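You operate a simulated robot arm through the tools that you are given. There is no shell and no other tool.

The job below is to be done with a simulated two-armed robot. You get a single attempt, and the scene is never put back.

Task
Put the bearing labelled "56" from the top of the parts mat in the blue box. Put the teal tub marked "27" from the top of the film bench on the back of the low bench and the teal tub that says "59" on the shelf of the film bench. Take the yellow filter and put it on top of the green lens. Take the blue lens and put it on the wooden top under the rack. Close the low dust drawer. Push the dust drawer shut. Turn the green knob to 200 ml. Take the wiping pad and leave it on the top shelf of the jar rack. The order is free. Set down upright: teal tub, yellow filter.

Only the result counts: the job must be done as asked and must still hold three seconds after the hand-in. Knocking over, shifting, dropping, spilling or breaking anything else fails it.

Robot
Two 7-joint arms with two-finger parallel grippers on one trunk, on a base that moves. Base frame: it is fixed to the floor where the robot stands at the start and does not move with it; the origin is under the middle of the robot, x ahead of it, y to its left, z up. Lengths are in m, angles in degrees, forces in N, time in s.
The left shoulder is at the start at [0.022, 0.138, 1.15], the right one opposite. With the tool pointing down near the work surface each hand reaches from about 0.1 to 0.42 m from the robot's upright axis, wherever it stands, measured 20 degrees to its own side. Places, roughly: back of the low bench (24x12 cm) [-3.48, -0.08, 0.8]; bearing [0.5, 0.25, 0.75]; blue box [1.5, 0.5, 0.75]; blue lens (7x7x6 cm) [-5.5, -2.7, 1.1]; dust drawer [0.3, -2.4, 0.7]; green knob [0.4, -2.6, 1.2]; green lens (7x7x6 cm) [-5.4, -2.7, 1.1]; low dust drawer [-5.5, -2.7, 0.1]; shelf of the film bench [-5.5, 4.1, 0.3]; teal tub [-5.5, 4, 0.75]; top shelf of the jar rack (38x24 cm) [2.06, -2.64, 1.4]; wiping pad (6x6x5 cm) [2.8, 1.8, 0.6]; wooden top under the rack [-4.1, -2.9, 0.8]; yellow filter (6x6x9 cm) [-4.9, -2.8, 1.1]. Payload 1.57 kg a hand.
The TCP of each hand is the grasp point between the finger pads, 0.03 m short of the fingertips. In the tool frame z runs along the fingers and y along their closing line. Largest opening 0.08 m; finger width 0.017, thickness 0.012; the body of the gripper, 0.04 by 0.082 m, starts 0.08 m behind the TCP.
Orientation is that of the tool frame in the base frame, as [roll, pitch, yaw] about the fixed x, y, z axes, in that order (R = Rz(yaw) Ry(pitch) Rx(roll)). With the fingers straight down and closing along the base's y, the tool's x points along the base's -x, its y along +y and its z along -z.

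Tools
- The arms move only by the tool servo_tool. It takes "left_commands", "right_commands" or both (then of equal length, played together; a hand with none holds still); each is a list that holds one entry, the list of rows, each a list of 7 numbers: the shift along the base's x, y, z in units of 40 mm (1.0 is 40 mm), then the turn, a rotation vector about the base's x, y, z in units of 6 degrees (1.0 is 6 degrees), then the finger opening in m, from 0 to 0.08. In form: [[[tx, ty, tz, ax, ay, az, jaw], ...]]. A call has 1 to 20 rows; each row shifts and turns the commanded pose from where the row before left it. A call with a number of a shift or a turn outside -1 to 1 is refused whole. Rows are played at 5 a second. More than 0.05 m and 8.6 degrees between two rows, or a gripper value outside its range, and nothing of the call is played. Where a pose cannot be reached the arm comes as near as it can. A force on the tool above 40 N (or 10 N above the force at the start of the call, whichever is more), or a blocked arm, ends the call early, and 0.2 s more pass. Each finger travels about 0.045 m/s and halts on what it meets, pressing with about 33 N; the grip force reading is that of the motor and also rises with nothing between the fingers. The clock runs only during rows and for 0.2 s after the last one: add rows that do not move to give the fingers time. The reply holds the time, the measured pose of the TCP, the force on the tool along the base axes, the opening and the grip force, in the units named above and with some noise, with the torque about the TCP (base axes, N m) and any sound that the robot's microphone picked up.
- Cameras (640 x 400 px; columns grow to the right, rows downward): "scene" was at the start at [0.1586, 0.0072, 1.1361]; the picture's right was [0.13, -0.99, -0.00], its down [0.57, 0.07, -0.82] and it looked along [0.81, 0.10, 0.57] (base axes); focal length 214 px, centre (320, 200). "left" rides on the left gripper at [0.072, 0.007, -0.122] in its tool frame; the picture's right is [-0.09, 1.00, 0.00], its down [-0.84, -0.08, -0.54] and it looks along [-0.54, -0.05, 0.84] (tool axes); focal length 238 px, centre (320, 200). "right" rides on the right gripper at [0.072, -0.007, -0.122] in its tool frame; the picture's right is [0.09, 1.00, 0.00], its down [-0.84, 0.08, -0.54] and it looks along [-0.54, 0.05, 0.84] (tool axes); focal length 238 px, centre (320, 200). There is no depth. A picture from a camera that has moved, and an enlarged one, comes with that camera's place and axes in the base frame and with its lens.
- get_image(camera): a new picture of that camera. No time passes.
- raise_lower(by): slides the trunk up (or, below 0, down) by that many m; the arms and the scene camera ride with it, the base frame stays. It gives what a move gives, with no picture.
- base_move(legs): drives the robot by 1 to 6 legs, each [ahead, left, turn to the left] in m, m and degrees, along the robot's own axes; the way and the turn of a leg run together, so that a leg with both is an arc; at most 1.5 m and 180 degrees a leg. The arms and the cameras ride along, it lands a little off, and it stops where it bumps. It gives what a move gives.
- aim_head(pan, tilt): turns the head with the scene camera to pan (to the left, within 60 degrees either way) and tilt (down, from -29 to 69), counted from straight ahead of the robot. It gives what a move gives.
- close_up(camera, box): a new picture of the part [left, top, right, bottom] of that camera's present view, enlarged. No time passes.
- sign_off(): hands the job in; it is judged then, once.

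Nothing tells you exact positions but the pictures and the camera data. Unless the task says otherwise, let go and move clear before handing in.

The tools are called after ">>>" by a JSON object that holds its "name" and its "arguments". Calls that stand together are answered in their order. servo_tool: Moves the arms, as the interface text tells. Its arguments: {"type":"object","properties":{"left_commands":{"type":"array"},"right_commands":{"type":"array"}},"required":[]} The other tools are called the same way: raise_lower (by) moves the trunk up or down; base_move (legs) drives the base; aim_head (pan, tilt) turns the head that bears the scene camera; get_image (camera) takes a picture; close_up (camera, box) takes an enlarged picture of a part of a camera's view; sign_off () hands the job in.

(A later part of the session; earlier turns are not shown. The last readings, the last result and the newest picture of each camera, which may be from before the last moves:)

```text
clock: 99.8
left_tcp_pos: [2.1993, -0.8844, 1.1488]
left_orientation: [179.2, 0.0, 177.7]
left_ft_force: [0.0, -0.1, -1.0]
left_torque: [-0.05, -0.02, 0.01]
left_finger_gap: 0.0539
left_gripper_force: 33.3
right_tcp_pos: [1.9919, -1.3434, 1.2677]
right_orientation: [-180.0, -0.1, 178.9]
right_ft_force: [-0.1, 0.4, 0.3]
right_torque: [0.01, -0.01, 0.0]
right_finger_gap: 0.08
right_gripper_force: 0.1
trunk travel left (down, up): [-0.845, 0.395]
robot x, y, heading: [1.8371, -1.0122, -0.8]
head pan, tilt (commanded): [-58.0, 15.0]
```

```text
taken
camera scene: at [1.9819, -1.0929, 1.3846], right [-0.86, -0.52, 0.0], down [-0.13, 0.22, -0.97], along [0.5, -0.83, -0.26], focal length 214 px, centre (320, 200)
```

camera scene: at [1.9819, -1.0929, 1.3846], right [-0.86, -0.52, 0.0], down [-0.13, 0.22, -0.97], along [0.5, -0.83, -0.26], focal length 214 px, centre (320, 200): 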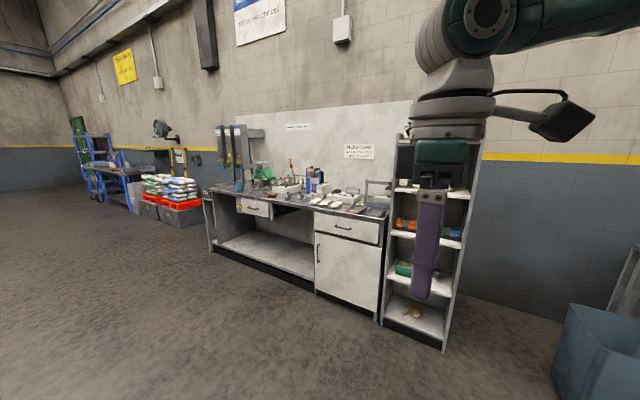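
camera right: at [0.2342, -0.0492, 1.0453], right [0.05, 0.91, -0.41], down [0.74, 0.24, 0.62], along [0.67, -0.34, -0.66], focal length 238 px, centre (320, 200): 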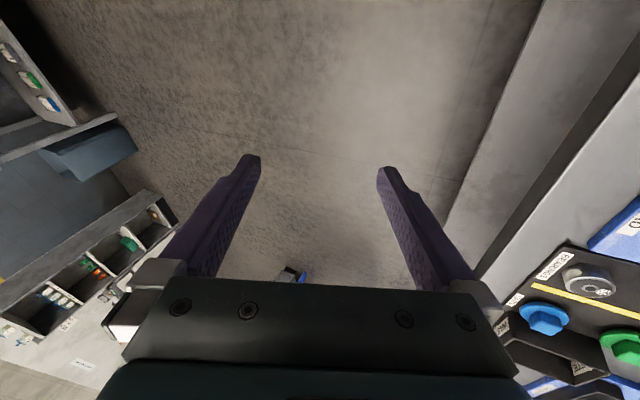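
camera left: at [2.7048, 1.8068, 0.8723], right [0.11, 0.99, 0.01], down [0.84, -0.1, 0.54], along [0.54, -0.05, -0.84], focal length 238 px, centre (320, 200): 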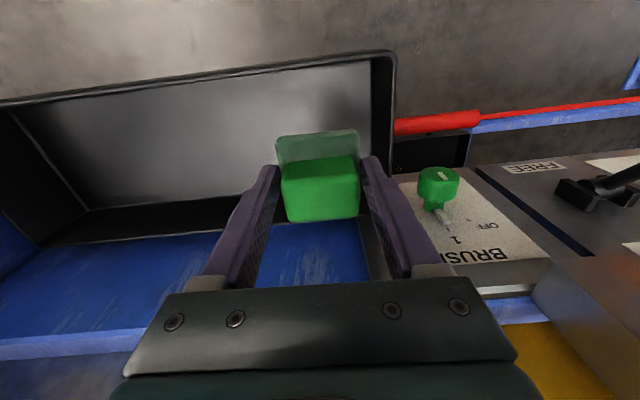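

The stand is undisturbed. I'll turn right to face the jar rack and look at its top shelf.

>>> {"name": "base_move", "arguments": {"legs": [[0, 0, -89]]}}

>>> {"name": "aim_head", "arguments": {"pan": 10, "tilt": 10}}

>>> {"name": "get_image", "arguments": {"camera": "scene"}}

>>> {"name": "aim_head", "arguments": {"pan": -20, "tilt": 15}}

>>> {"name": "get_image", "arguments": {"camera": "scene"}}

```text
clock: 104.0
left_tcp_pos: [1.9642, -1.371, 1.1482]
left_orientation: [179.2, -0.1, 88.3]
left_ft_force: [0.2, 0.1, -0.6]
left_torque: [0.02, 0.03, -0.02]
left_finger_gap: 0.0541
left_gripper_force: 33.1
right_tcp_pos: [1.5056, -1.1712, 1.267]
right_orientation: [-180.0, -0.1, 89.6]
right_ft_force: [0.9, 0.7, 0.1]
right_torque: [0.02, 0.02, -0.02]
right_finger_gap: 0.0797
right_gripper_force: 0.2
trunk travel left (down, up): [-0.845, 0.395]
robot x, y, heading: [1.8351, -1.0099, -90.2]
head pan, tilt (commanded): [-58.0, 15.0]
```

```text
clock: 105.3
left_tcp_pos: [1.9666, -1.3705, 1.1506]
left_orientation: [179.1, 0.0, 88.3]
left_ft_force: [0.5, 0.0, -0.3]
left_torque: [0.0, -0.02, -0.03]
left_finger_gap: 0.0538
left_gripper_force: 33.1
right_tcp_pos: [1.5051, -1.17, 1.2676]
right_orientation: [-179.9, -0.1, 89.5]
right_ft_force: [-0.1, 0.3, 0.7]
right_torque: [0.04, 0.02, 0.04]
right_finger_gap: 0.08
right_gripper_force: 0.0
trunk travel left (down, up): [-0.845, 0.395]
robot x, y, heading: [1.8355, -1.0091, -90.5]
head pan, tilt (commanded): [10.0, 10.0]
```

```text
taken
camera scene: at [1.8491, -1.2025, 1.3927], right [-0.99, -0.17, 0.0], down [-0.03, 0.17, -0.98], along [0.17, -0.97, -0.17], focal length 214 px, centre (320, 200)
```

scene: 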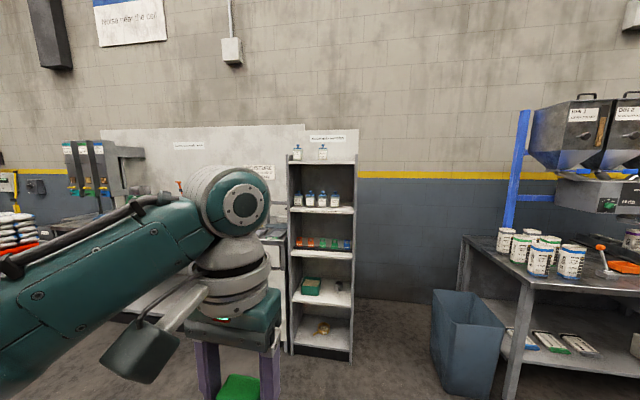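

```text
clock: 106.3
left_tcp_pos: [1.9655, -1.3711, 1.1501]
left_orientation: [179.3, 0.0, 88.3]
left_ft_force: [0.2, -0.6, -0.1]
left_torque: [0.0, -0.02, -0.03]
left_finger_gap: 0.0541
left_gripper_force: 33.3
right_tcp_pos: [1.5051, -1.1715, 1.2672]
right_orientation: [-180.0, 0.0, 89.6]
right_ft_force: [-0.9, -0.5, -0.2]
right_torque: [-0.02, 0.01, 0.0]
right_finger_gap: 0.0797
right_gripper_force: 0.1
trunk travel left (down, up): [-0.845, 0.395]
robot x, y, heading: [1.836, -1.0103, -90.2]
head pan, tilt (commanded): [-20.0, 15.0]
```

```text
taken
camera scene: at [1.8012, -1.1985, 1.3846], right [-0.94, 0.35, 0.0], down [0.09, 0.24, -0.97], along [-0.33, -0.91, -0.26], focal length 214 px, centre (320, 200)
```

scene: 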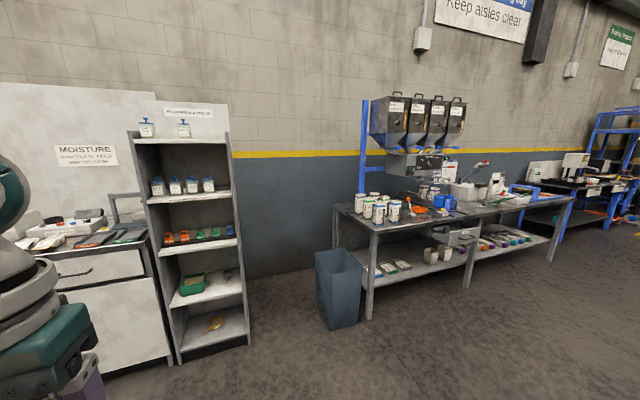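

The jar rack's top shelf is the open top at z ≈ 1.4 with two jars on it. I'll zoom in to see the free space.

>>> {"name": "close_up", "arguments": {"camera": "scene", "box": [110, 90, 270, 200]}}

```text
3.64 times, centred on (190, 145) of scene
camera zoom: at [1.8012, -1.1985, 1.3846], right [-0.94, 0.35, 0.0], down [0.09, 0.24, -0.97], along [-0.33, -0.91, -0.26], focal length 780 px, centre (793, 400)
```

zoom: 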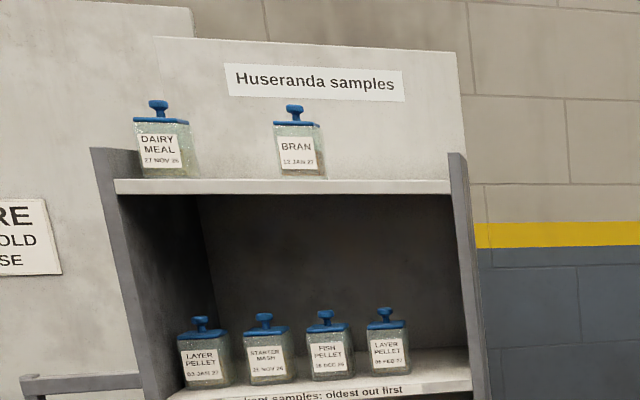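

There's free space on the right-hand part of the top shelf, around x 1.95. I'll raise the trunk and drive closer.

>>> {"name": "raise_lower", "arguments": {"by": 0.39}}

>>> {"name": "base_move", "arguments": {"legs": [[0.85, 0, 0]]}}

>>> {"name": "aim_head", "arguments": {"pan": 15, "tilt": 30}}

>>> {"name": "get_image", "arguments": {"camera": "scene"}}

>>> {"name": "get_image", "arguments": {"camera": "left"}}

```text
clock: 110.0
left_tcp_pos: [1.9654, -1.3704, 1.5409]
left_orientation: [179.2, -0.1, 88.3]
left_ft_force: [0.0, -0.8, -1.0]
left_torque: [0.0, 0.02, 0.01]
left_finger_gap: 0.0539
left_gripper_force: 33.2
right_tcp_pos: [1.5072, -1.1708, 1.6579]
right_orientation: [180.0, -0.1, 89.6]
right_ft_force: [0.0, -0.9, -0.7]
right_torque: [-0.02, -0.02, 0.02]
right_finger_gap: 0.0802
right_gripper_force: 0.0
trunk travel left (down, up): [-1.235, 0.005]
robot x, y, heading: [1.8369, -1.0116, -90.2]
head pan, tilt (commanded): [-20.0, 15.0]
```

```text
clock: 114.6
left_tcp_pos: [1.9605, -2.2196, 1.5407]
left_orientation: [179.2, -0.1, 88.3]
left_ft_force: [0.1, 0.3, -0.7]
left_torque: [0.0, 0.0, 0.02]
left_finger_gap: 0.0538
left_gripper_force: 33.0
right_tcp_pos: [1.5007, -2.0197, 1.6561]
right_orientation: [179.9, -0.1, 89.6]
right_ft_force: [0.4, 0.4, 0.0]
right_torque: [0.05, -0.02, 0.04]
right_finger_gap: 0.0799
right_gripper_force: 0.1
trunk travel left (down, up): [-1.235, 0.005]
robot x, y, heading: [1.8359, -1.8618, -90.4]
head pan, tilt (commanded): [-20.0, 15.0]
```

```text
clock: 115.6
left_tcp_pos: [1.9605, -2.2209, 1.5388]
left_orientation: [179.2, 0.0, 88.4]
left_ft_force: [-0.6, -0.1, -0.3]
left_torque: [-0.02, 0.01, 0.03]
left_finger_gap: 0.0536
left_gripper_force: 33.7
right_tcp_pos: [1.502, -2.0194, 1.6567]
right_orientation: [-179.9, -0.1, 89.6]
right_ft_force: [-0.1, 0.1, 0.2]
right_torque: [0.0, 0.02, 0.05]
right_finger_gap: 0.08
right_gripper_force: 0.1
trunk travel left (down, up): [-1.235, 0.005]
robot x, y, heading: [1.8293, -1.8598, -90.4]
head pan, tilt (commanded): [15.0, 30.0]
```

```text
taken
camera scene: at [1.8518, -2.0476, 1.7504], right [-0.97, -0.25, 0.0], down [-0.13, 0.48, -0.87], along [0.22, -0.84, -0.5], focal length 214 px, centre (320, 200)
```

scene: 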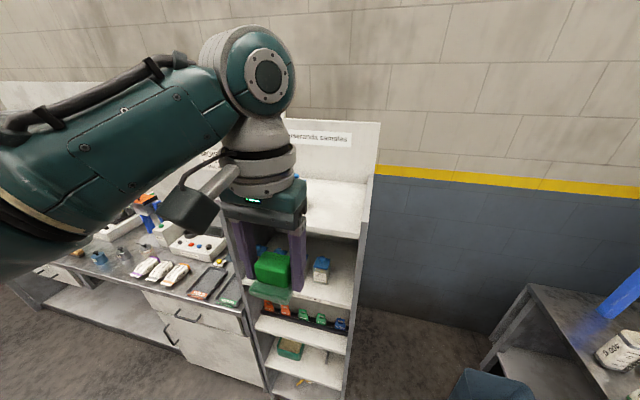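

```text
taken
camera left: at [1.9675, -2.1475, 1.662], right [0.99, -0.12, 0.01], down [-0.11, -0.83, 0.54], along [-0.05, -0.54, -0.84], focal length 238 px, centre (320, 200)
```

left: 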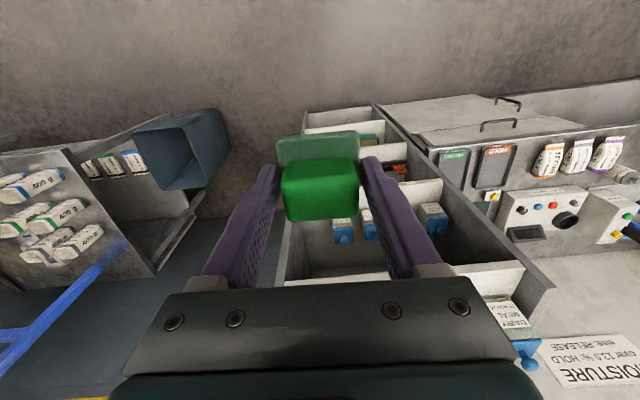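

I'll zoom in on the top shelf and the held pad from this closer position.

>>> {"name": "close_up", "arguments": {"camera": "scene", "box": [220, 150, 400, 310]}}

>>> {"name": "close_up", "arguments": {"camera": "left", "box": [260, 90, 580, 310]}}

```text
2.50 times, centred on (310, 230) of scene
camera zoom: at [1.8518, -2.0476, 1.7504], right [-0.97, -0.25, 0.0], down [-0.13, 0.48, -0.87], along [0.22, -0.84, -0.5], focal length 536 px, centre (345, 125)
```

zoom: 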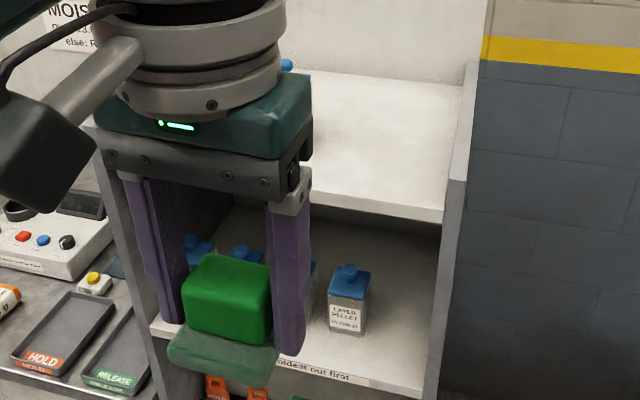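

```text
1.82 times, centred on (420, 200) of left
camera zoom: at [1.9675, -2.1475, 1.662], right [0.99, -0.12, 0.01], down [-0.11, -0.83, 0.54], along [-0.05, -0.54, -0.84], focal length 433 px, centre (138, 200)
```

zoom: 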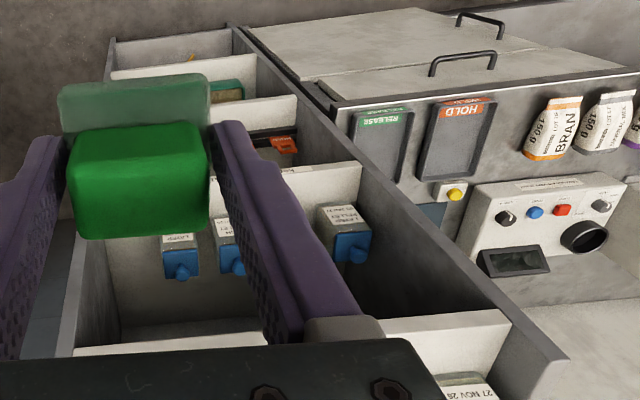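

The shelf's front edge is near y −2.48 with z ≈ 1.40, and the BRAN jar is at about x 2.06. Before moving in, I'll look down at the robot's own base for clearance to the rack.

>>> {"name": "aim_head", "arguments": {"pan": -10, "tilt": 69}}

>>> {"name": "get_image", "arguments": {"camera": "scene"}}

```text
clock: 116.6
left_tcp_pos: [1.9614, -2.219, 1.5409]
left_orientation: [179.2, -0.1, 88.4]
left_ft_force: [0.3, 0.0, -0.6]
left_torque: [0.01, -0.02, -0.04]
left_finger_gap: 0.0541
left_gripper_force: 32.7
right_tcp_pos: [1.501, -2.0195, 1.6573]
right_orientation: [179.9, -0.1, 89.6]
right_ft_force: [0.7, 0.1, -0.2]
right_torque: [0.01, 0.01, 0.02]
right_finger_gap: 0.08
right_gripper_force: 0.0
trunk travel left (down, up): [-1.235, 0.005]
robot x, y, heading: [1.8297, -1.8592, -90.2]
head pan, tilt (commanded): [-10.0, 68.8]
```

```text
taken
camera scene: at [1.819, -2.0152, 1.699], right [-0.98, 0.18, 0.0], down [0.17, 0.92, -0.36], along [-0.06, -0.36, -0.93], focal length 214 px, centre (320, 200)
```

scene: 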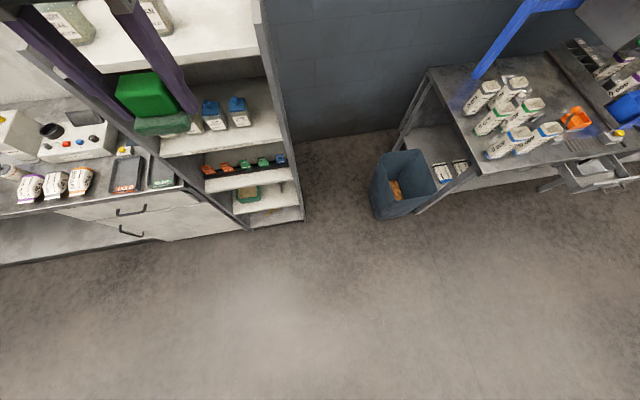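

The view shows no base protruding in front, so I can approach. I'll drive forward 0.36 m with the pad well above shelf height, then check.

>>> {"name": "base_move", "arguments": {"legs": [[0.36, 0, 0]]}}

>>> {"name": "aim_head", "arguments": {"pan": 15, "tilt": 50}}

>>> {"name": "get_image", "arguments": {"camera": "scene"}}

>>> {"name": "get_image", "arguments": {"camera": "left"}}

```text
clock: 118.9
left_tcp_pos: [1.9584, -2.5749, 1.5393]
left_orientation: [179.3, -0.1, 88.3]
left_ft_force: [-0.2, 0.1, -0.2]
left_torque: [0.02, 0.0, 0.0]
left_finger_gap: 0.0539
left_gripper_force: 32.8
right_tcp_pos: [1.4994, -2.3755, 1.6575]
right_orientation: [-179.9, 0.0, 89.6]
right_ft_force: [0.3, 0.1, -0.4]
right_torque: [0.01, 0.03, 0.01]
right_finger_gap: 0.08
right_gripper_force: 0.0
trunk travel left (down, up): [-1.235, 0.005]
robot x, y, heading: [1.8302, -2.2183, -90.3]
head pan, tilt (commanded): [-10.0, 68.8]
```

```text
clock: 119.8
left_tcp_pos: [1.9589, -2.5754, 1.541]
left_orientation: [179.1, -0.2, 88.2]
left_ft_force: [-0.4, 0.2, 0.2]
left_torque: [-0.01, 0.02, -0.01]
left_finger_gap: 0.054
left_gripper_force: 33.4
right_tcp_pos: [1.5004, -2.375, 1.6568]
right_orientation: [-179.9, -0.1, 89.7]
right_ft_force: [0.1, -0.6, 0.4]
right_torque: [0.02, 0.01, 0.02]
right_finger_gap: 0.0801
right_gripper_force: 0.0
trunk travel left (down, up): [-1.235, 0.005]
robot x, y, heading: [1.8328, -2.2127, -90.3]
head pan, tilt (commanded): [15.0, 50.0]
```

```text
taken
camera scene: at [1.8466, -2.39, 1.7208], right [-0.97, -0.25, 0.0], down [-0.19, 0.74, -0.64], along [0.16, -0.62, -0.77], focal length 214 px, centre (320, 200)
```

scene: 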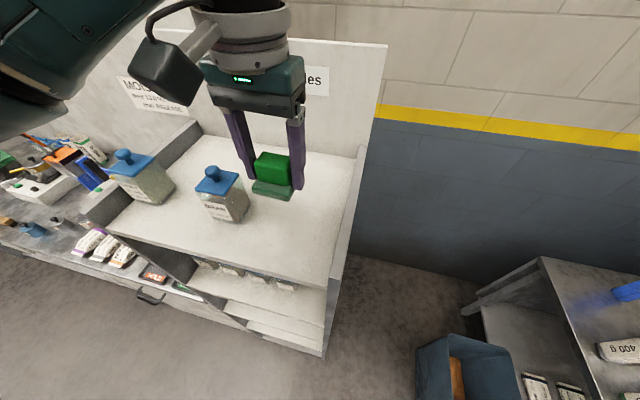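

```text
taken
camera left: at [1.9657, -2.5028, 1.662], right [0.99, -0.12, 0.01], down [-0.11, -0.83, 0.54], along [-0.05, -0.54, -0.84], focal length 238 px, centre (320, 200)
```

left: 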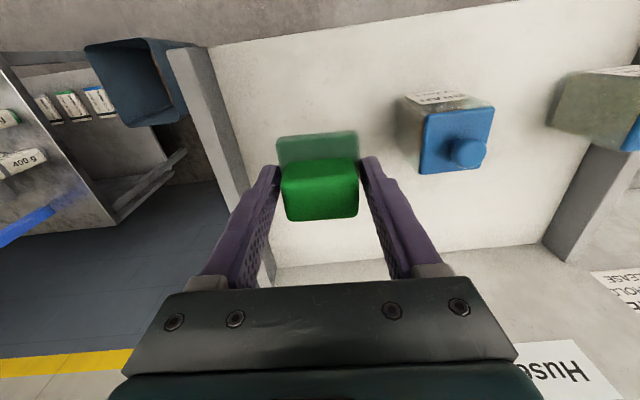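

The pad is above the free part of the shelf, 4 cm or more from the BRAN jar. I'll move slightly further in and descend.

>>> {"name": "servo_tool", "arguments": {"left_commands": [[[-0.1, -0.4, 0, 0, 0, 0, 0.02], [-0.1, -0.4, 0, 0, 0, 0, 0.02], [0, 0, -0.7, 0, 0, 0, 0.02], [0, 0, -0.7, 0, 0, 0, 0.02], [0, 0, -0.4, 0, 0, 0, 0.02], [0, 0, 0, 0, 0, 0, 0.02]]]}}

>>> {"name": "get_image", "arguments": {"camera": "left"}}

>>> {"name": "get_image", "arguments": {"camera": "scene"}}

```text
clock: 121.2
left_tcp_pos: [1.9516, -2.6072, 1.4689]
left_orientation: [179.3, -0.1, 88.2]
left_ft_force: [-0.6, 1.1, -1.4]
left_torque: [-0.02, -0.05, 0.03]
left_finger_gap: 0.0537
left_gripper_force: 33.0
right_tcp_pos: [1.4997, -2.3756, 1.6572]
right_orientation: [180.0, -0.1, 89.6]
right_ft_force: [-0.8, 0.4, 0.0]
right_torque: [-0.02, -0.04, -0.01]
right_finger_gap: 0.08
right_gripper_force: 0.0
trunk travel left (down, up): [-1.235, 0.005]
robot x, y, heading: [1.8289, -2.2133, -89.8]
head pan, tilt (commanded): [15.0, 50.0]
```

```text
taken
camera left: at [1.9577, -2.5345, 1.5904], right [0.99, -0.12, 0.01], down [-0.11, -0.83, 0.54], along [-0.05, -0.54, -0.84], focal length 238 px, centre (320, 200)
```

left: 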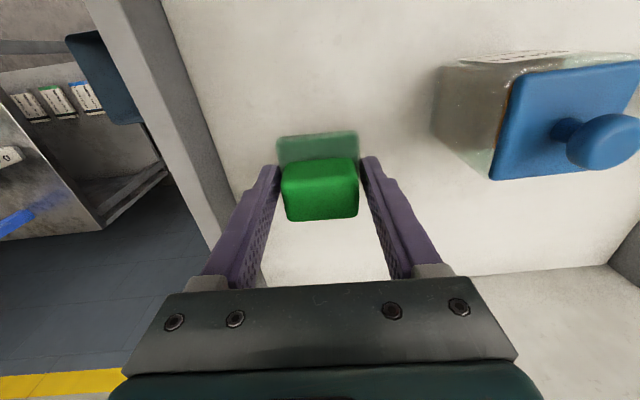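

```text
taken
camera scene: at [1.8466, -2.39, 1.7209], right [-0.97, -0.25, 0.0], down [-0.19, 0.74, -0.64], along [0.16, -0.62, -0.77], focal length 214 px, centre (320, 200)
```

scene: 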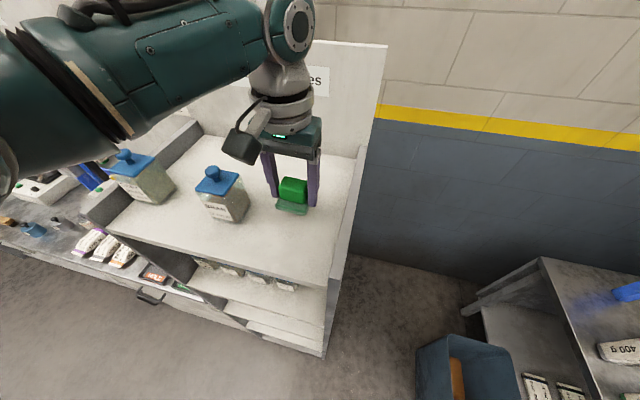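

Position looks good. I'll step down slowly until contact.

>>> {"name": "servo_tool", "arguments": {"left_commands": [[[0, 0, -0.15, 0, 0, 0, 0.02], [0, 0, -0.1, 0, 0, 0, 0.02], [0, 0, -0.1, 0, 0, 0, 0.02], [0, 0, 0, 0, 0, 0, 0.02]]]}}

>>> {"name": "close_up", "arguments": {"camera": "scene", "box": [230, 100, 390, 260]}}

```text
clock: 122.2
left_tcp_pos: [1.9506, -2.6053, 1.4557]
left_orientation: [179.2, 0.0, 88.3]
left_ft_force: [0.3, 0.8, -0.8]
left_torque: [0.03, -0.01, -0.02]
left_finger_gap: 0.0539
left_gripper_force: 33.8
right_tcp_pos: [1.4995, -2.3752, 1.6572]
right_orientation: [-179.9, -0.1, 89.6]
right_ft_force: [0.0, -0.5, -0.5]
right_torque: [0.0, 0.0, 0.02]
right_finger_gap: 0.08
right_gripper_force: 0.1
trunk travel left (down, up): [-1.235, 0.005]
robot x, y, heading: [1.8286, -2.2172, -90.4]
head pan, tilt (commanded): [15.0, 50.0]
```

```text
2.50 times, centred on (310, 180) of scene
camera zoom: at [1.8466, -2.39, 1.7209], right [-0.97, -0.25, 0.0], down [-0.19, 0.74, -0.64], along [0.16, -0.62, -0.77], focal length 536 px, centre (345, 250)
```

zoom: 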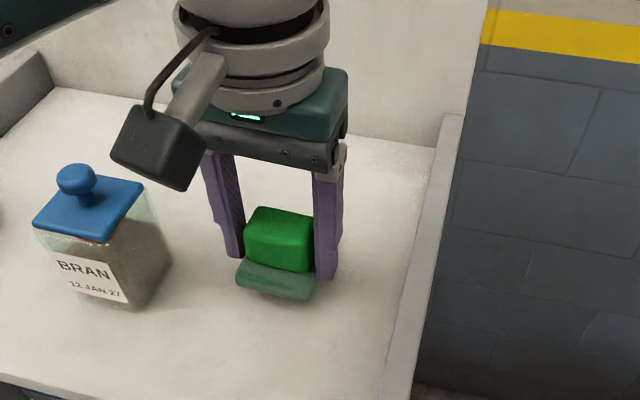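

>>> {"name": "servo_tool", "arguments": {"left_commands": [[[0, 0, -0.08, 0, 0, 0, 0.02], [0, 0, -0.08, 0, 0, 0, 0.02], [0, 0, 0, 0, 0, 0, 0.02]]]}}

```text
clock: 123.0
left_tcp_pos: [1.9514, -2.6063, 1.4494]
left_orientation: [179.2, 0.0, 88.3]
left_ft_force: [-1.0, -0.4, 0.0]
left_torque: [0.03, -0.02, -0.03]
left_finger_gap: 0.054
left_gripper_force: 32.8
right_tcp_pos: [1.4989, -2.3754, 1.6583]
right_orientation: [-180.0, -0.1, 89.6]
right_ft_force: [0.2, -0.5, 0.3]
right_torque: [0.04, 0.0, 0.03]
right_finger_gap: 0.0802
right_gripper_force: 0.0
trunk travel left (down, up): [-1.235, 0.005]
robot x, y, heading: [1.8276, -2.2153, -90.0]
head pan, tilt (commanded): [15.0, 50.0]
```

>>> {"name": "servo_tool", "arguments": {"left_commands": [[[0, 0, -0.07, 0, 0, 0, 0.02], [0, 0, -0.07, 0, 0, 0, 0.02], [0, 0, 0, 0, 0, 0, 0.02]]]}}

>>> {"name": "close_up", "arguments": {"camera": "scene", "box": [270, 140, 350, 230]}}

```text
clock: 123.8
left_tcp_pos: [1.9503, -2.6076, 1.4432]
left_orientation: [179.2, -0.1, 88.3]
left_ft_force: [-0.2, 0.6, -1.1]
left_torque: [-0.01, 0.03, 0.03]
left_finger_gap: 0.0541
left_gripper_force: 32.6
right_tcp_pos: [1.5001, -2.3756, 1.6568]
right_orientation: [-180.0, -0.1, 89.7]
right_ft_force: [0.1, 0.8, 1.3]
right_torque: [0.0, -0.03, -0.02]
right_finger_gap: 0.0799
right_gripper_force: 0.0
trunk travel left (down, up): [-1.235, 0.005]
robot x, y, heading: [1.8283, -2.2179, -90.5]
head pan, tilt (commanded): [15.0, 50.0]
```

```text
4.44 times, centred on (310, 185) of scene
camera zoom: at [1.8466, -2.39, 1.7209], right [-0.97, -0.25, 0.0], down [-0.19, 0.74, -0.64], along [0.16, -0.62, -0.77], focal length 953 px, centre (364, 267)
```

zoom: 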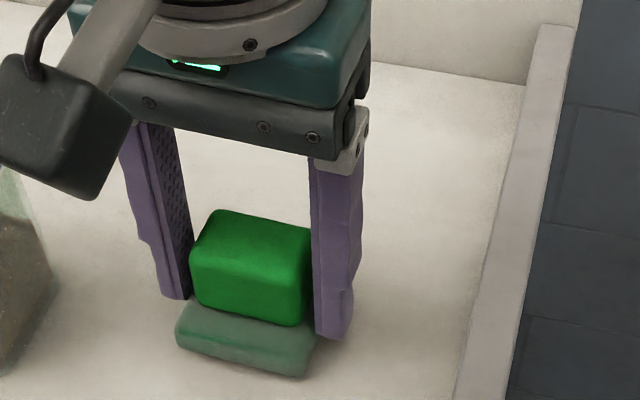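

>>> {"name": "servo_tool", "arguments": {"left_commands": [[[0, 0, -0.07, 0, 0, 0, 0.02], [0, 0, -0.07, 0, 0, 0, 0.02], [0, 0, -0.07, 0, 0, 0, 0.02], [0, 0, 0, 0, 0, 0, 0.02]]]}}

```text
clock: 124.7
left_tcp_pos: [1.9513, -2.6076, 1.4374]
left_orientation: [179.3, 0.1, 88.3]
left_ft_force: [1.4, 7.9, 19.7]
left_torque: [0.26, 0.06, -0.03]
left_finger_gap: 0.0535
left_gripper_force: 33.5
right_tcp_pos: [1.5004, -2.376, 1.6568]
right_orientation: [179.9, 0.0, 89.7]
right_ft_force: [-1.6, 0.2, -0.5]
right_torque: [-0.01, 0.02, 0.04]
right_finger_gap: 0.08
right_gripper_force: 0.2
trunk travel left (down, up): [-1.235, 0.005]
robot x, y, heading: [1.8323, -2.2171, -90.5]
head pan, tilt (commanded): [15.0, 50.0]
stopped in row 4 (left hand): the force on the tool passed its limit at 42 N (the readings are from after the stop); the commanded pose is now the measured one
```

Contact with the shelf. I'll relieve slightly, release and rise.

>>> {"name": "servo_tool", "arguments": {"left_commands": [[[0, 0, 0.03, 0, 0, 0, 0.02], [0, 0, 0, 0, 0, 0, 0.058], [0, 0, 0, 0, 0, 0, 0.066], [0, 0, 0, 0, 0, 0, 0.07], [0, 0, 0.4, 0, 0, 0, 0.07], [0, 0, 0.8, 0, 0, 0, 0.07], [0, 0, 0.8, 0, 0, 0, 0.07], [0, 0, 0.8, 0, 0, 0, 0.07]]]}}

>>> {"name": "get_image", "arguments": {"camera": "scene"}}

>>> {"name": "get_image", "arguments": {"camera": "left"}}

```text
clock: 126.5
left_tcp_pos: [1.9497, -2.6068, 1.5493]
left_orientation: [179.3, -0.1, 88.3]
left_ft_force: [-0.4, 0.2, 0.0]
left_torque: [-0.03, -0.01, -0.01]
left_finger_gap: 0.0701
left_gripper_force: 0.1
right_tcp_pos: [1.5003, -2.3745, 1.6564]
right_orientation: [-180.0, -0.1, 89.6]
right_ft_force: [-0.2, -0.1, -0.3]
right_torque: [-0.03, -0.01, 0.0]
right_finger_gap: 0.08
right_gripper_force: 0.0
trunk travel left (down, up): [-1.235, 0.005]
robot x, y, heading: [1.8315, -2.2163, -90.6]
head pan, tilt (commanded): [15.0, 50.0]
```

```text
taken
camera scene: at [1.8467, -2.3897, 1.7208], right [-0.97, -0.25, 0.0], down [-0.19, 0.74, -0.64], along [0.16, -0.62, -0.77], focal length 214 px, centre (320, 200)
```

scene: 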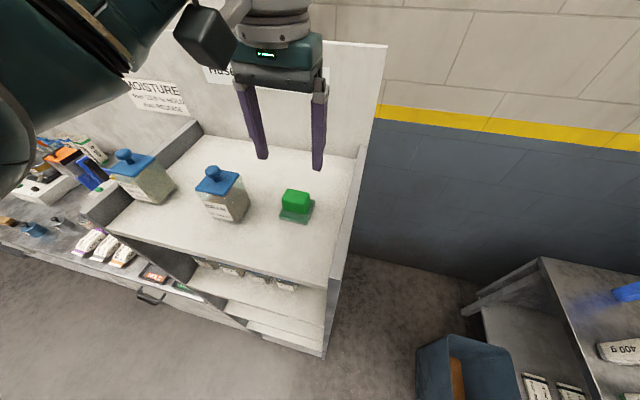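

```text
taken
camera left: at [1.9576, -2.5346, 1.6716], right [0.99, -0.12, 0.01], down [-0.11, -0.83, 0.54], along [-0.06, -0.54, -0.84], focal length 238 px, centre (320, 200)
```

left: 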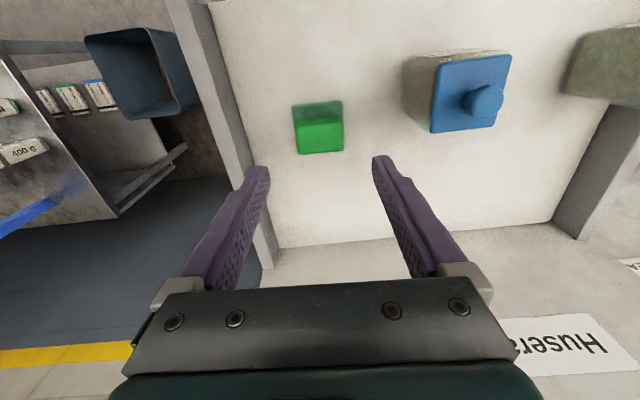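

The wiping pad stands on the jar rack's top shelf. Next is the dosing table along the same wall: I'll back away, strafe right, and look at the dust drawer and the green knob.

>>> {"name": "base_move", "arguments": {"legs": [[-0.6, 0, 0.4], [0, -1.25, 0]]}}

>>> {"name": "raise_lower", "arguments": {"by": -0.4}}

>>> {"name": "aim_head", "arguments": {"pan": 0, "tilt": 25}}

>>> {"name": "get_image", "arguments": {"camera": "scene"}}

```text
clock: 135.9
left_tcp_pos: [0.69, -1.9974, 1.5489]
left_orientation: [179.3, 0.0, 88.8]
left_ft_force: [1.0, -0.5, 0.2]
left_torque: [-0.03, 0.01, -0.04]
left_finger_gap: 0.0699
left_gripper_force: 0.0
right_tcp_pos: [0.2378, -1.768, 1.6565]
right_orientation: [-180.0, -0.1, 90.0]
right_ft_force: [-0.4, 0.7, -0.8]
right_torque: [-0.02, 0.0, 0.02]
right_finger_gap: 0.0799
right_gripper_force: 0.2
trunk travel left (down, up): [-1.235, 0.005]
robot x, y, heading: [0.5662, -1.6093, -90.0]
head pan, tilt (commanded): [15.0, 50.0]
```

```text
clock: 139.7
left_tcp_pos: [0.6891, -1.9956, 1.15]
left_orientation: [179.3, -0.1, 88.7]
left_ft_force: [0.2, 1.0, -0.3]
left_torque: [-0.01, -0.01, 0.02]
left_finger_gap: 0.07
left_gripper_force: 0.0
right_tcp_pos: [0.2378, -1.767, 1.2578]
right_orientation: [-180.0, 0.0, 90.0]
right_ft_force: [0.1, 0.1, -0.2]
right_torque: [-0.02, -0.01, 0.0]
right_finger_gap: 0.0799
right_gripper_force: 0.0
trunk travel left (down, up): [-0.835, 0.405]
robot x, y, heading: [0.5689, -1.6067, -89.7]
head pan, tilt (commanded): [15.0, 50.0]
```

```text
clock: 140.6
left_tcp_pos: [0.6891, -1.9964, 1.1496]
left_orientation: [179.3, 0.0, 88.6]
left_ft_force: [0.3, 0.6, 0.2]
left_torque: [0.0, -0.01, 0.01]
left_finger_gap: 0.0703
left_gripper_force: 0.0
right_tcp_pos: [0.2376, -1.7668, 1.2569]
right_orientation: [180.0, 0.0, 90.0]
right_ft_force: [-0.8, -0.1, 0.7]
right_torque: [0.01, -0.02, 0.03]
right_finger_gap: 0.0803
right_gripper_force: 0.0
trunk travel left (down, up): [-0.835, 0.405]
robot x, y, heading: [0.5663, -1.6065, -89.9]
head pan, tilt (commanded): [0.0, 25.0]
```

```text
taken
camera scene: at [0.5653, -1.7973, 1.3583], right [-1.0, 0.0, 0.0], down [0.0, 0.42, -0.91], along [0.0, -0.91, -0.42], focal length 214 px, centre (320, 200)
```

scene: 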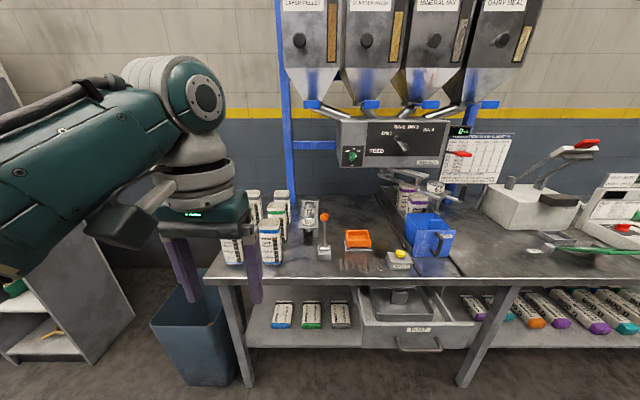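

I see the dosing panel with a green control, and a drawer under the tabletop that is pulled out. I'll zoom in on both.

>>> {"name": "close_up", "arguments": {"camera": "scene", "box": [330, 110, 530, 235]}}

>>> {"name": "close_up", "arguments": {"camera": "scene", "box": [340, 270, 500, 370]}}

```text
3.20 times, centred on (430, 172) of scene
camera zoom: at [0.5653, -1.7973, 1.3583], right [-1.0, 0.0, 0.0], down [0.0, 0.42, -0.91], along [0.0, -0.91, -0.42], focal length 686 px, centre (-32, 288)
```

zoom: 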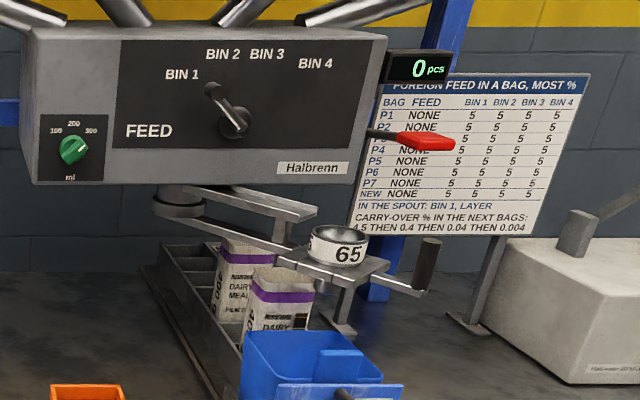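

```text
4.00 times, centred on (420, 320) of scene
camera zoom: at [0.5653, -1.7973, 1.3583], right [-1.0, 0.0, 0.0], down [0.0, 0.42, -0.91], along [0.0, -0.91, -0.42], focal length 858 px, centre (-80, -280)
```

zoom: 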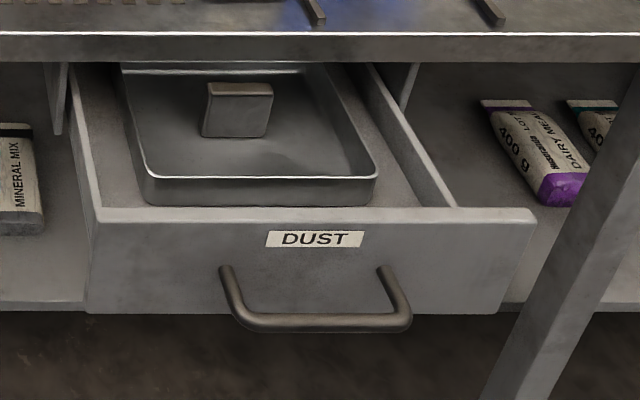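

The green knob has positions 100, 200 and 300 ml. I'll zoom further to see its current pointer.

>>> {"name": "close_up", "arguments": {"camera": "scene", "box": [335, 140, 375, 170]}}

```text
13.33 times, centred on (355, 155) of scene
camera zoom: at [0.5653, -1.7973, 1.3583], right [-1.0, 0.0, 0.0], down [0.0, 0.42, -0.91], along [0.0, -0.91, -0.42], focal length 2860 px, centre (-147, 800)
```

zoom: 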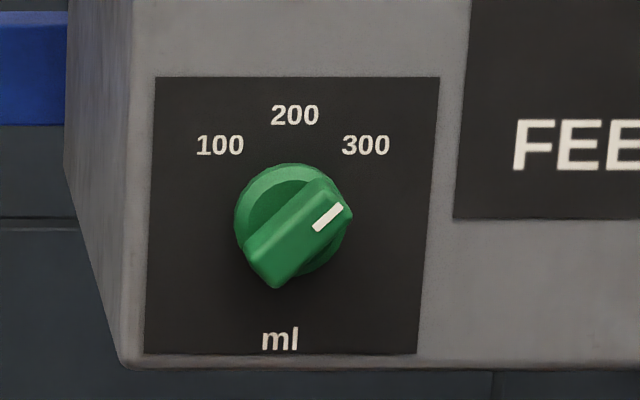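

The knob points at 300 and must go one step counter-clockwise to 200 (straight up). I'll stretch the left hand out to point horizontally at the wall, here in open space, so it can grip the knob.

>>> {"name": "servo_tool", "arguments": {"left_commands": [[[0, -0.2, 0.03, -1, 0, 0, 0.07], [0, -0.2, 0.03, -1, 0, 0, 0.07], [0, -0.2, 0.03, -1, 0, 0, 0.07], [0, -0.2, 0.03, -1, 0, 0, 0.07], [0, -0.2, 0.03, -1, 0, 0, 0.07], [0, -0.2, 0.03, -1, 0, 0, 0.07], [0, -0.2, 0.03, -1, 0, 0, 0.07], [0, -0.2, 0.03, -1, 0, 0, 0.07], [0, -0.2, 0.03, -1, 0, 0, 0.07], [0, -0.2, 0.03, -1, 0, 0, 0.07], [0, -0.2, 0.03, -1, 0, 0, 0.07], [0, -0.2, 0.03, -1, 0, 0, 0.07], [0, -0.2, 0.03, -1, 0, 0, 0.07], [0, -0.2, 0.03, -1, 0, 0, 0.07], [0, -0.2, 0.03, -1, 0, 0, 0.07]]]}}

>>> {"name": "get_image", "arguments": {"camera": "left"}}

>>> {"name": "get_image", "arguments": {"camera": "scene"}}

```text
clock: 144.0
left_tcp_pos: [0.72, -2.1162, 1.1635]
left_orientation: [88.9, 83.8, 0.2]
left_ft_force: [0.8, 0.5, -0.1]
left_torque: [0.01, -0.02, -0.01]
left_finger_gap: 0.07
left_gripper_force: 0.1
right_tcp_pos: [0.2377, -1.7678, 1.2565]
right_orientation: [-179.9, -0.1, 90.0]
right_ft_force: [-0.6, 0.3, 0.6]
right_torque: [0.01, -0.01, -0.03]
right_finger_gap: 0.0802
right_gripper_force: 0.0
trunk travel left (down, up): [-0.835, 0.405]
robot x, y, heading: [0.5665, -1.605, -90.1]
head pan, tilt (commanded): [0.0, 25.0]
stopped in row 15 (left hand): the arm was blocked; the commanded pose is now the measured one
```

```text
taken
camera left: at [0.7316, -1.9936, 1.091], right [0.98, 0.02, 0.2], down [-0.18, 0.54, 0.82], along [-0.09, -0.84, 0.53], focal length 238 px, centre (320, 200)
```

left: 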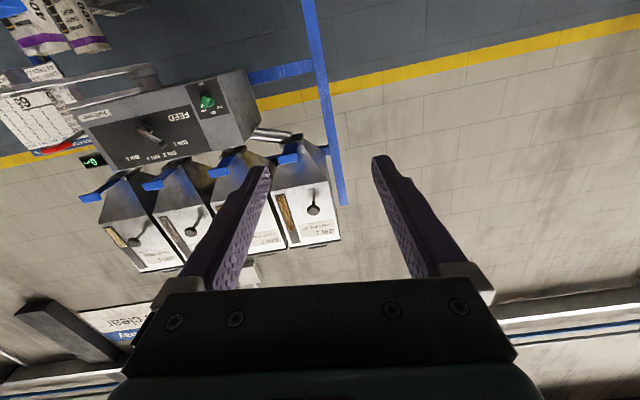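

```text
taken
camera scene: at [0.5653, -1.7973, 1.3584], right [-1.0, 0.0, 0.0], down [0.0, 0.42, -0.91], along [0.0, -0.91, -0.42], focal length 214 px, centre (320, 200)
```

scene: 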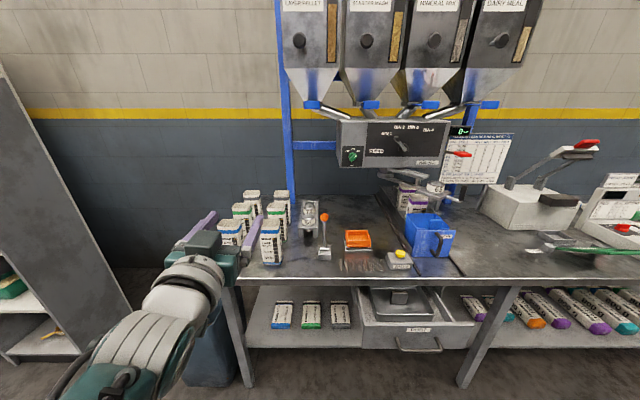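

The hand is nearly horizontal. I'll test the roll needed to match the knob's bar (50° about the approach axis) while still in free space.

>>> {"name": "servo_tool", "arguments": {"left_commands": [[[0, 0, 0, 0, -1, 0, 0.07], [0, 0, 0, 0, -1, 0, 0.07], [0, 0, 0, 0, -1, 0, 0.07], [0, 0, 0, 0, -1, 0, 0.07], [0, 0, 0, 0, -1, 0, 0.07], [0, 0, 0, 0, -1, 0, 0.07], [0, 0, 0, 0, -1, 0, 0.07], [0, 0, 0, 0, -1, 0, 0.07]]]}}

>>> {"name": "get_image", "arguments": {"camera": "left"}}

>>> {"name": "get_image", "arguments": {"camera": "scene"}}

```text
clock: 145.8
left_tcp_pos: [0.7204, -2.1151, 1.1618]
left_orientation: [89.1, 35.6, 0.1]
left_ft_force: [1.1, -0.1, 0.5]
left_torque: [0.0, -0.02, 0.03]
left_finger_gap: 0.0701
left_gripper_force: 0.0
right_tcp_pos: [0.2371, -1.7675, 1.2573]
right_orientation: [179.9, -0.1, 90.0]
right_ft_force: [-0.1, -0.6, 0.8]
right_torque: [0.0, 0.0, -0.02]
right_finger_gap: 0.08
right_gripper_force: 0.0
trunk travel left (down, up): [-0.835, 0.405]
robot x, y, heading: [0.5649, -1.6025, -89.8]
head pan, tilt (commanded): [0.0, 25.0]
```

```text
taken
camera left: at [0.7812, -1.9931, 1.1233], right [0.5, 0.02, 0.86], down [-0.73, 0.54, 0.42], along [-0.46, -0.84, 0.29], focal length 238 px, centre (320, 200)
```

left: 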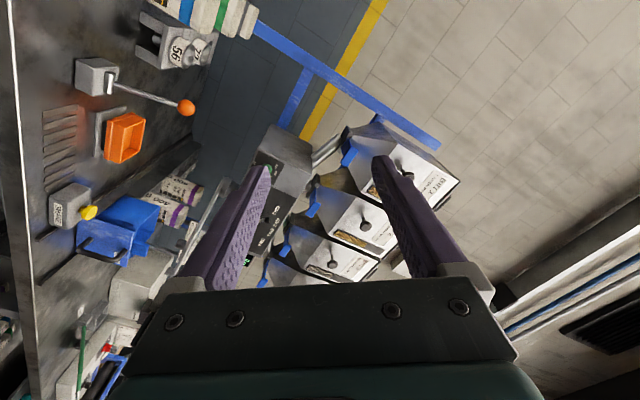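

```text
taken
camera scene: at [0.5652, -1.7973, 1.3584], right [-1.0, 0.0, 0.0], down [0.0, 0.42, -0.91], along [0.0, -0.91, -0.42], focal length 214 px, centre (320, 200)
```

scene: 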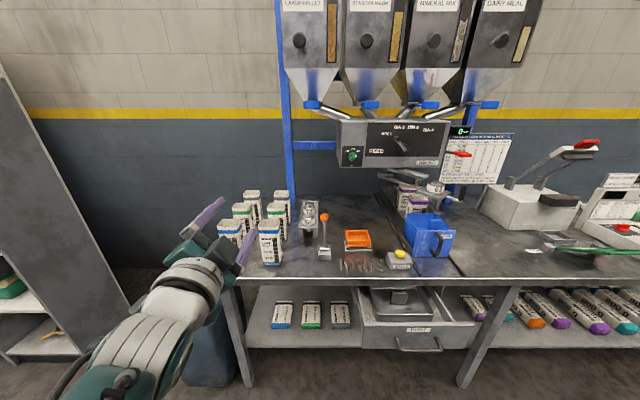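

The roll works and the arm reaches well. Two views put the knob front at about [0.432, −2.65, 1.151]. I'll drive in so the hand is lined up in front of it.

>>> {"name": "base_move", "arguments": {"legs": [[0, -0.29, 0], [0.3, 0, 0]]}}

>>> {"name": "aim_head", "arguments": {"pan": 5, "tilt": 25}}

>>> {"name": "get_image", "arguments": {"camera": "scene"}}

>>> {"name": "get_image", "arguments": {"camera": "left"}}

```text
clock: 149.4
left_tcp_pos: [0.4363, -2.4194, 1.1609]
left_orientation: [89.1, 35.7, 0.4]
left_ft_force: [0.0, 0.2, 0.8]
left_torque: [0.0, 0.0, 0.01]
left_finger_gap: 0.07
left_gripper_force: 0.1
right_tcp_pos: [-0.0471, -2.0703, 1.2573]
right_orientation: [180.0, -0.1, 90.0]
right_ft_force: [-0.2, 0.4, 0.9]
right_torque: [0.03, 0.01, 0.01]
right_finger_gap: 0.0803
right_gripper_force: 0.0
trunk travel left (down, up): [-0.835, 0.405]
robot x, y, heading: [0.2874, -1.906, -90.0]
head pan, tilt (commanded): [0.0, 25.0]
```

```text
clock: 150.1
left_tcp_pos: [0.4386, -2.4209, 1.1611]
left_orientation: [89.1, 35.4, 0.4]
left_ft_force: [0.2, -0.1, -0.9]
left_torque: [-0.01, 0.01, 0.02]
left_finger_gap: 0.0702
left_gripper_force: 0.0
right_tcp_pos: [-0.0467, -2.0698, 1.2575]
right_orientation: [-180.0, -0.1, 90.0]
right_ft_force: [-0.5, -0.8, 0.3]
right_torque: [-0.04, 0.02, -0.04]
right_finger_gap: 0.0799
right_gripper_force: 0.1
trunk travel left (down, up): [-0.835, 0.405]
robot x, y, heading: [0.2815, -1.9081, -90.0]
head pan, tilt (commanded): [5.0, 25.0]
```

```text
taken
camera scene: at [0.2886, -2.1007, 1.3584], right [-1.0, -0.09, 0.0], down [-0.04, 0.42, -0.91], along [0.08, -0.9, -0.42], focal length 214 px, centre (320, 200)
```

scene: 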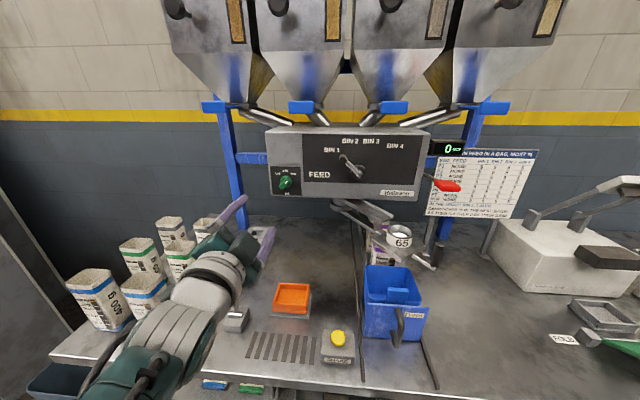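

```text
taken
camera left: at [0.4985, -2.2969, 1.1232], right [0.5, 0.02, 0.86], down [-0.74, 0.54, 0.41], along [-0.45, -0.84, 0.28], focal length 238 px, centre (320, 200)
```

left: 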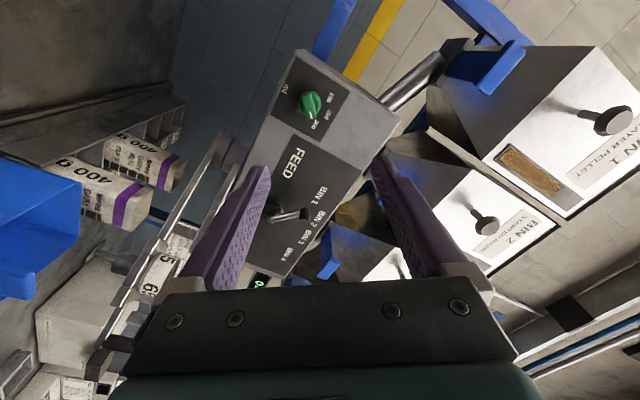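

Both cameras see the knob now. I'll zoom from each to refine its position.

>>> {"name": "close_up", "arguments": {"camera": "scene", "box": [260, 155, 320, 205]}}

>>> {"name": "close_up", "arguments": {"camera": "left", "box": [270, 60, 360, 140]}}

```text
8.00 times, centred on (290, 180) of scene
camera zoom: at [0.2886, -2.1007, 1.3584], right [-1.0, -0.09, 0.0], down [-0.04, 0.42, -0.91], along [0.08, -0.9, -0.42], focal length 1716 px, centre (560, 360)
```

zoom: 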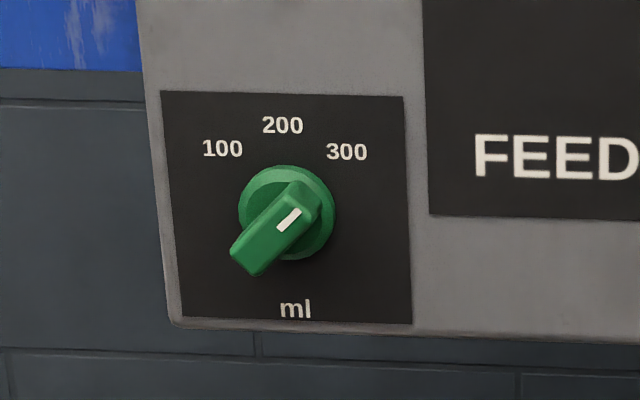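

```text
5.00 times, centred on (315, 100) of left
camera zoom: at [0.4985, -2.2969, 1.1232], right [0.5, 0.02, 0.86], down [-0.74, 0.54, 0.41], along [-0.45, -0.84, 0.28], focal length 1192 px, centre (345, 700)
```

zoom: 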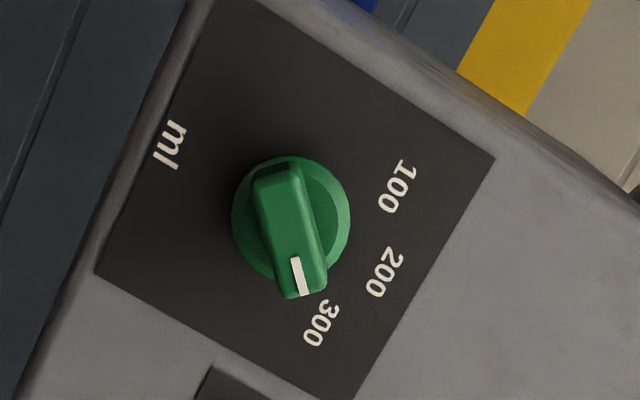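

The knob axis is at about [0.434, −2.67, 1.151] and the bar is near 41° from vertical. I'll align the roll and height and move the arm partway in.

>>> {"name": "servo_tool", "arguments": {"left_commands": [[[-0.03, -0.5, -0.13, 0, 1, 0, 0.05], [-0.03, -0.5, -0.13, 0, 1, 0, 0.05], [-0.03, -0.5, 0, 0, 0.1, 0, 0.05], [-0.03, -0.5, 0, 0, 0, 0, 0.05], [0, -0.5, 0, 0, 0, 0, 0.05], [0, 0, 0, 0, 0, 0, 0.05]]]}}

>>> {"name": "get_image", "arguments": {"camera": "left"}}

>>> {"name": "get_image", "arguments": {"camera": "scene"}}

```text
clock: 151.5
left_tcp_pos: [0.4334, -2.4766, 1.1518]
left_orientation: [89.2, 48.1, 0.4]
left_ft_force: [0.2, 0.9, -0.2]
left_torque: [-0.01, 0.02, 0.02]
left_finger_gap: 0.0499
left_gripper_force: 0.1
left hand out of reach, approached as far as the arm can: row 4, 5
right_tcp_pos: [-0.0454, -2.0709, 1.2576]
right_orientation: [-179.9, -0.1, 90.0]
right_ft_force: [0.5, -0.1, -0.4]
right_torque: [-0.01, 0.0, -0.01]
right_finger_gap: 0.0801
right_gripper_force: 0.1
trunk travel left (down, up): [-0.835, 0.405]
robot x, y, heading: [0.285, -1.9101, -89.8]
head pan, tilt (commanded): [5.0, 25.0]
```

```text
taken
camera left: at [0.4843, -2.3544, 1.1015], right [0.68, 0.02, 0.73], down [-0.63, 0.54, 0.57], along [-0.38, -0.84, 0.38], focal length 238 px, centre (320, 200)
```

left: 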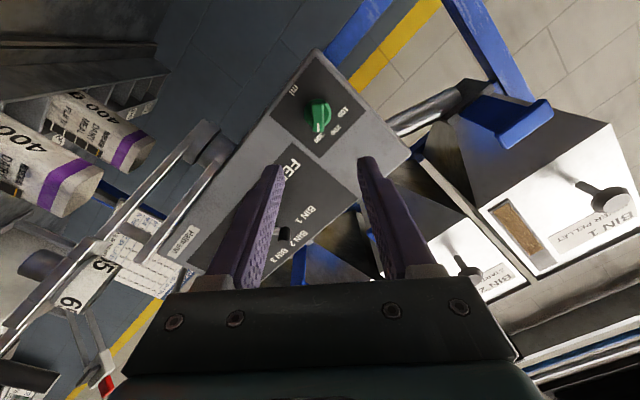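

```text
taken
camera scene: at [0.2887, -2.1007, 1.3584], right [-1.0, -0.09, 0.0], down [-0.04, 0.42, -0.91], along [0.08, -0.9, -0.42], focal length 214 px, centre (320, 200)
```

scene: 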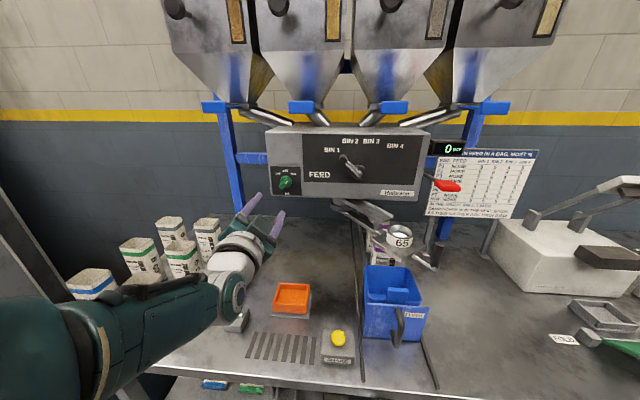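

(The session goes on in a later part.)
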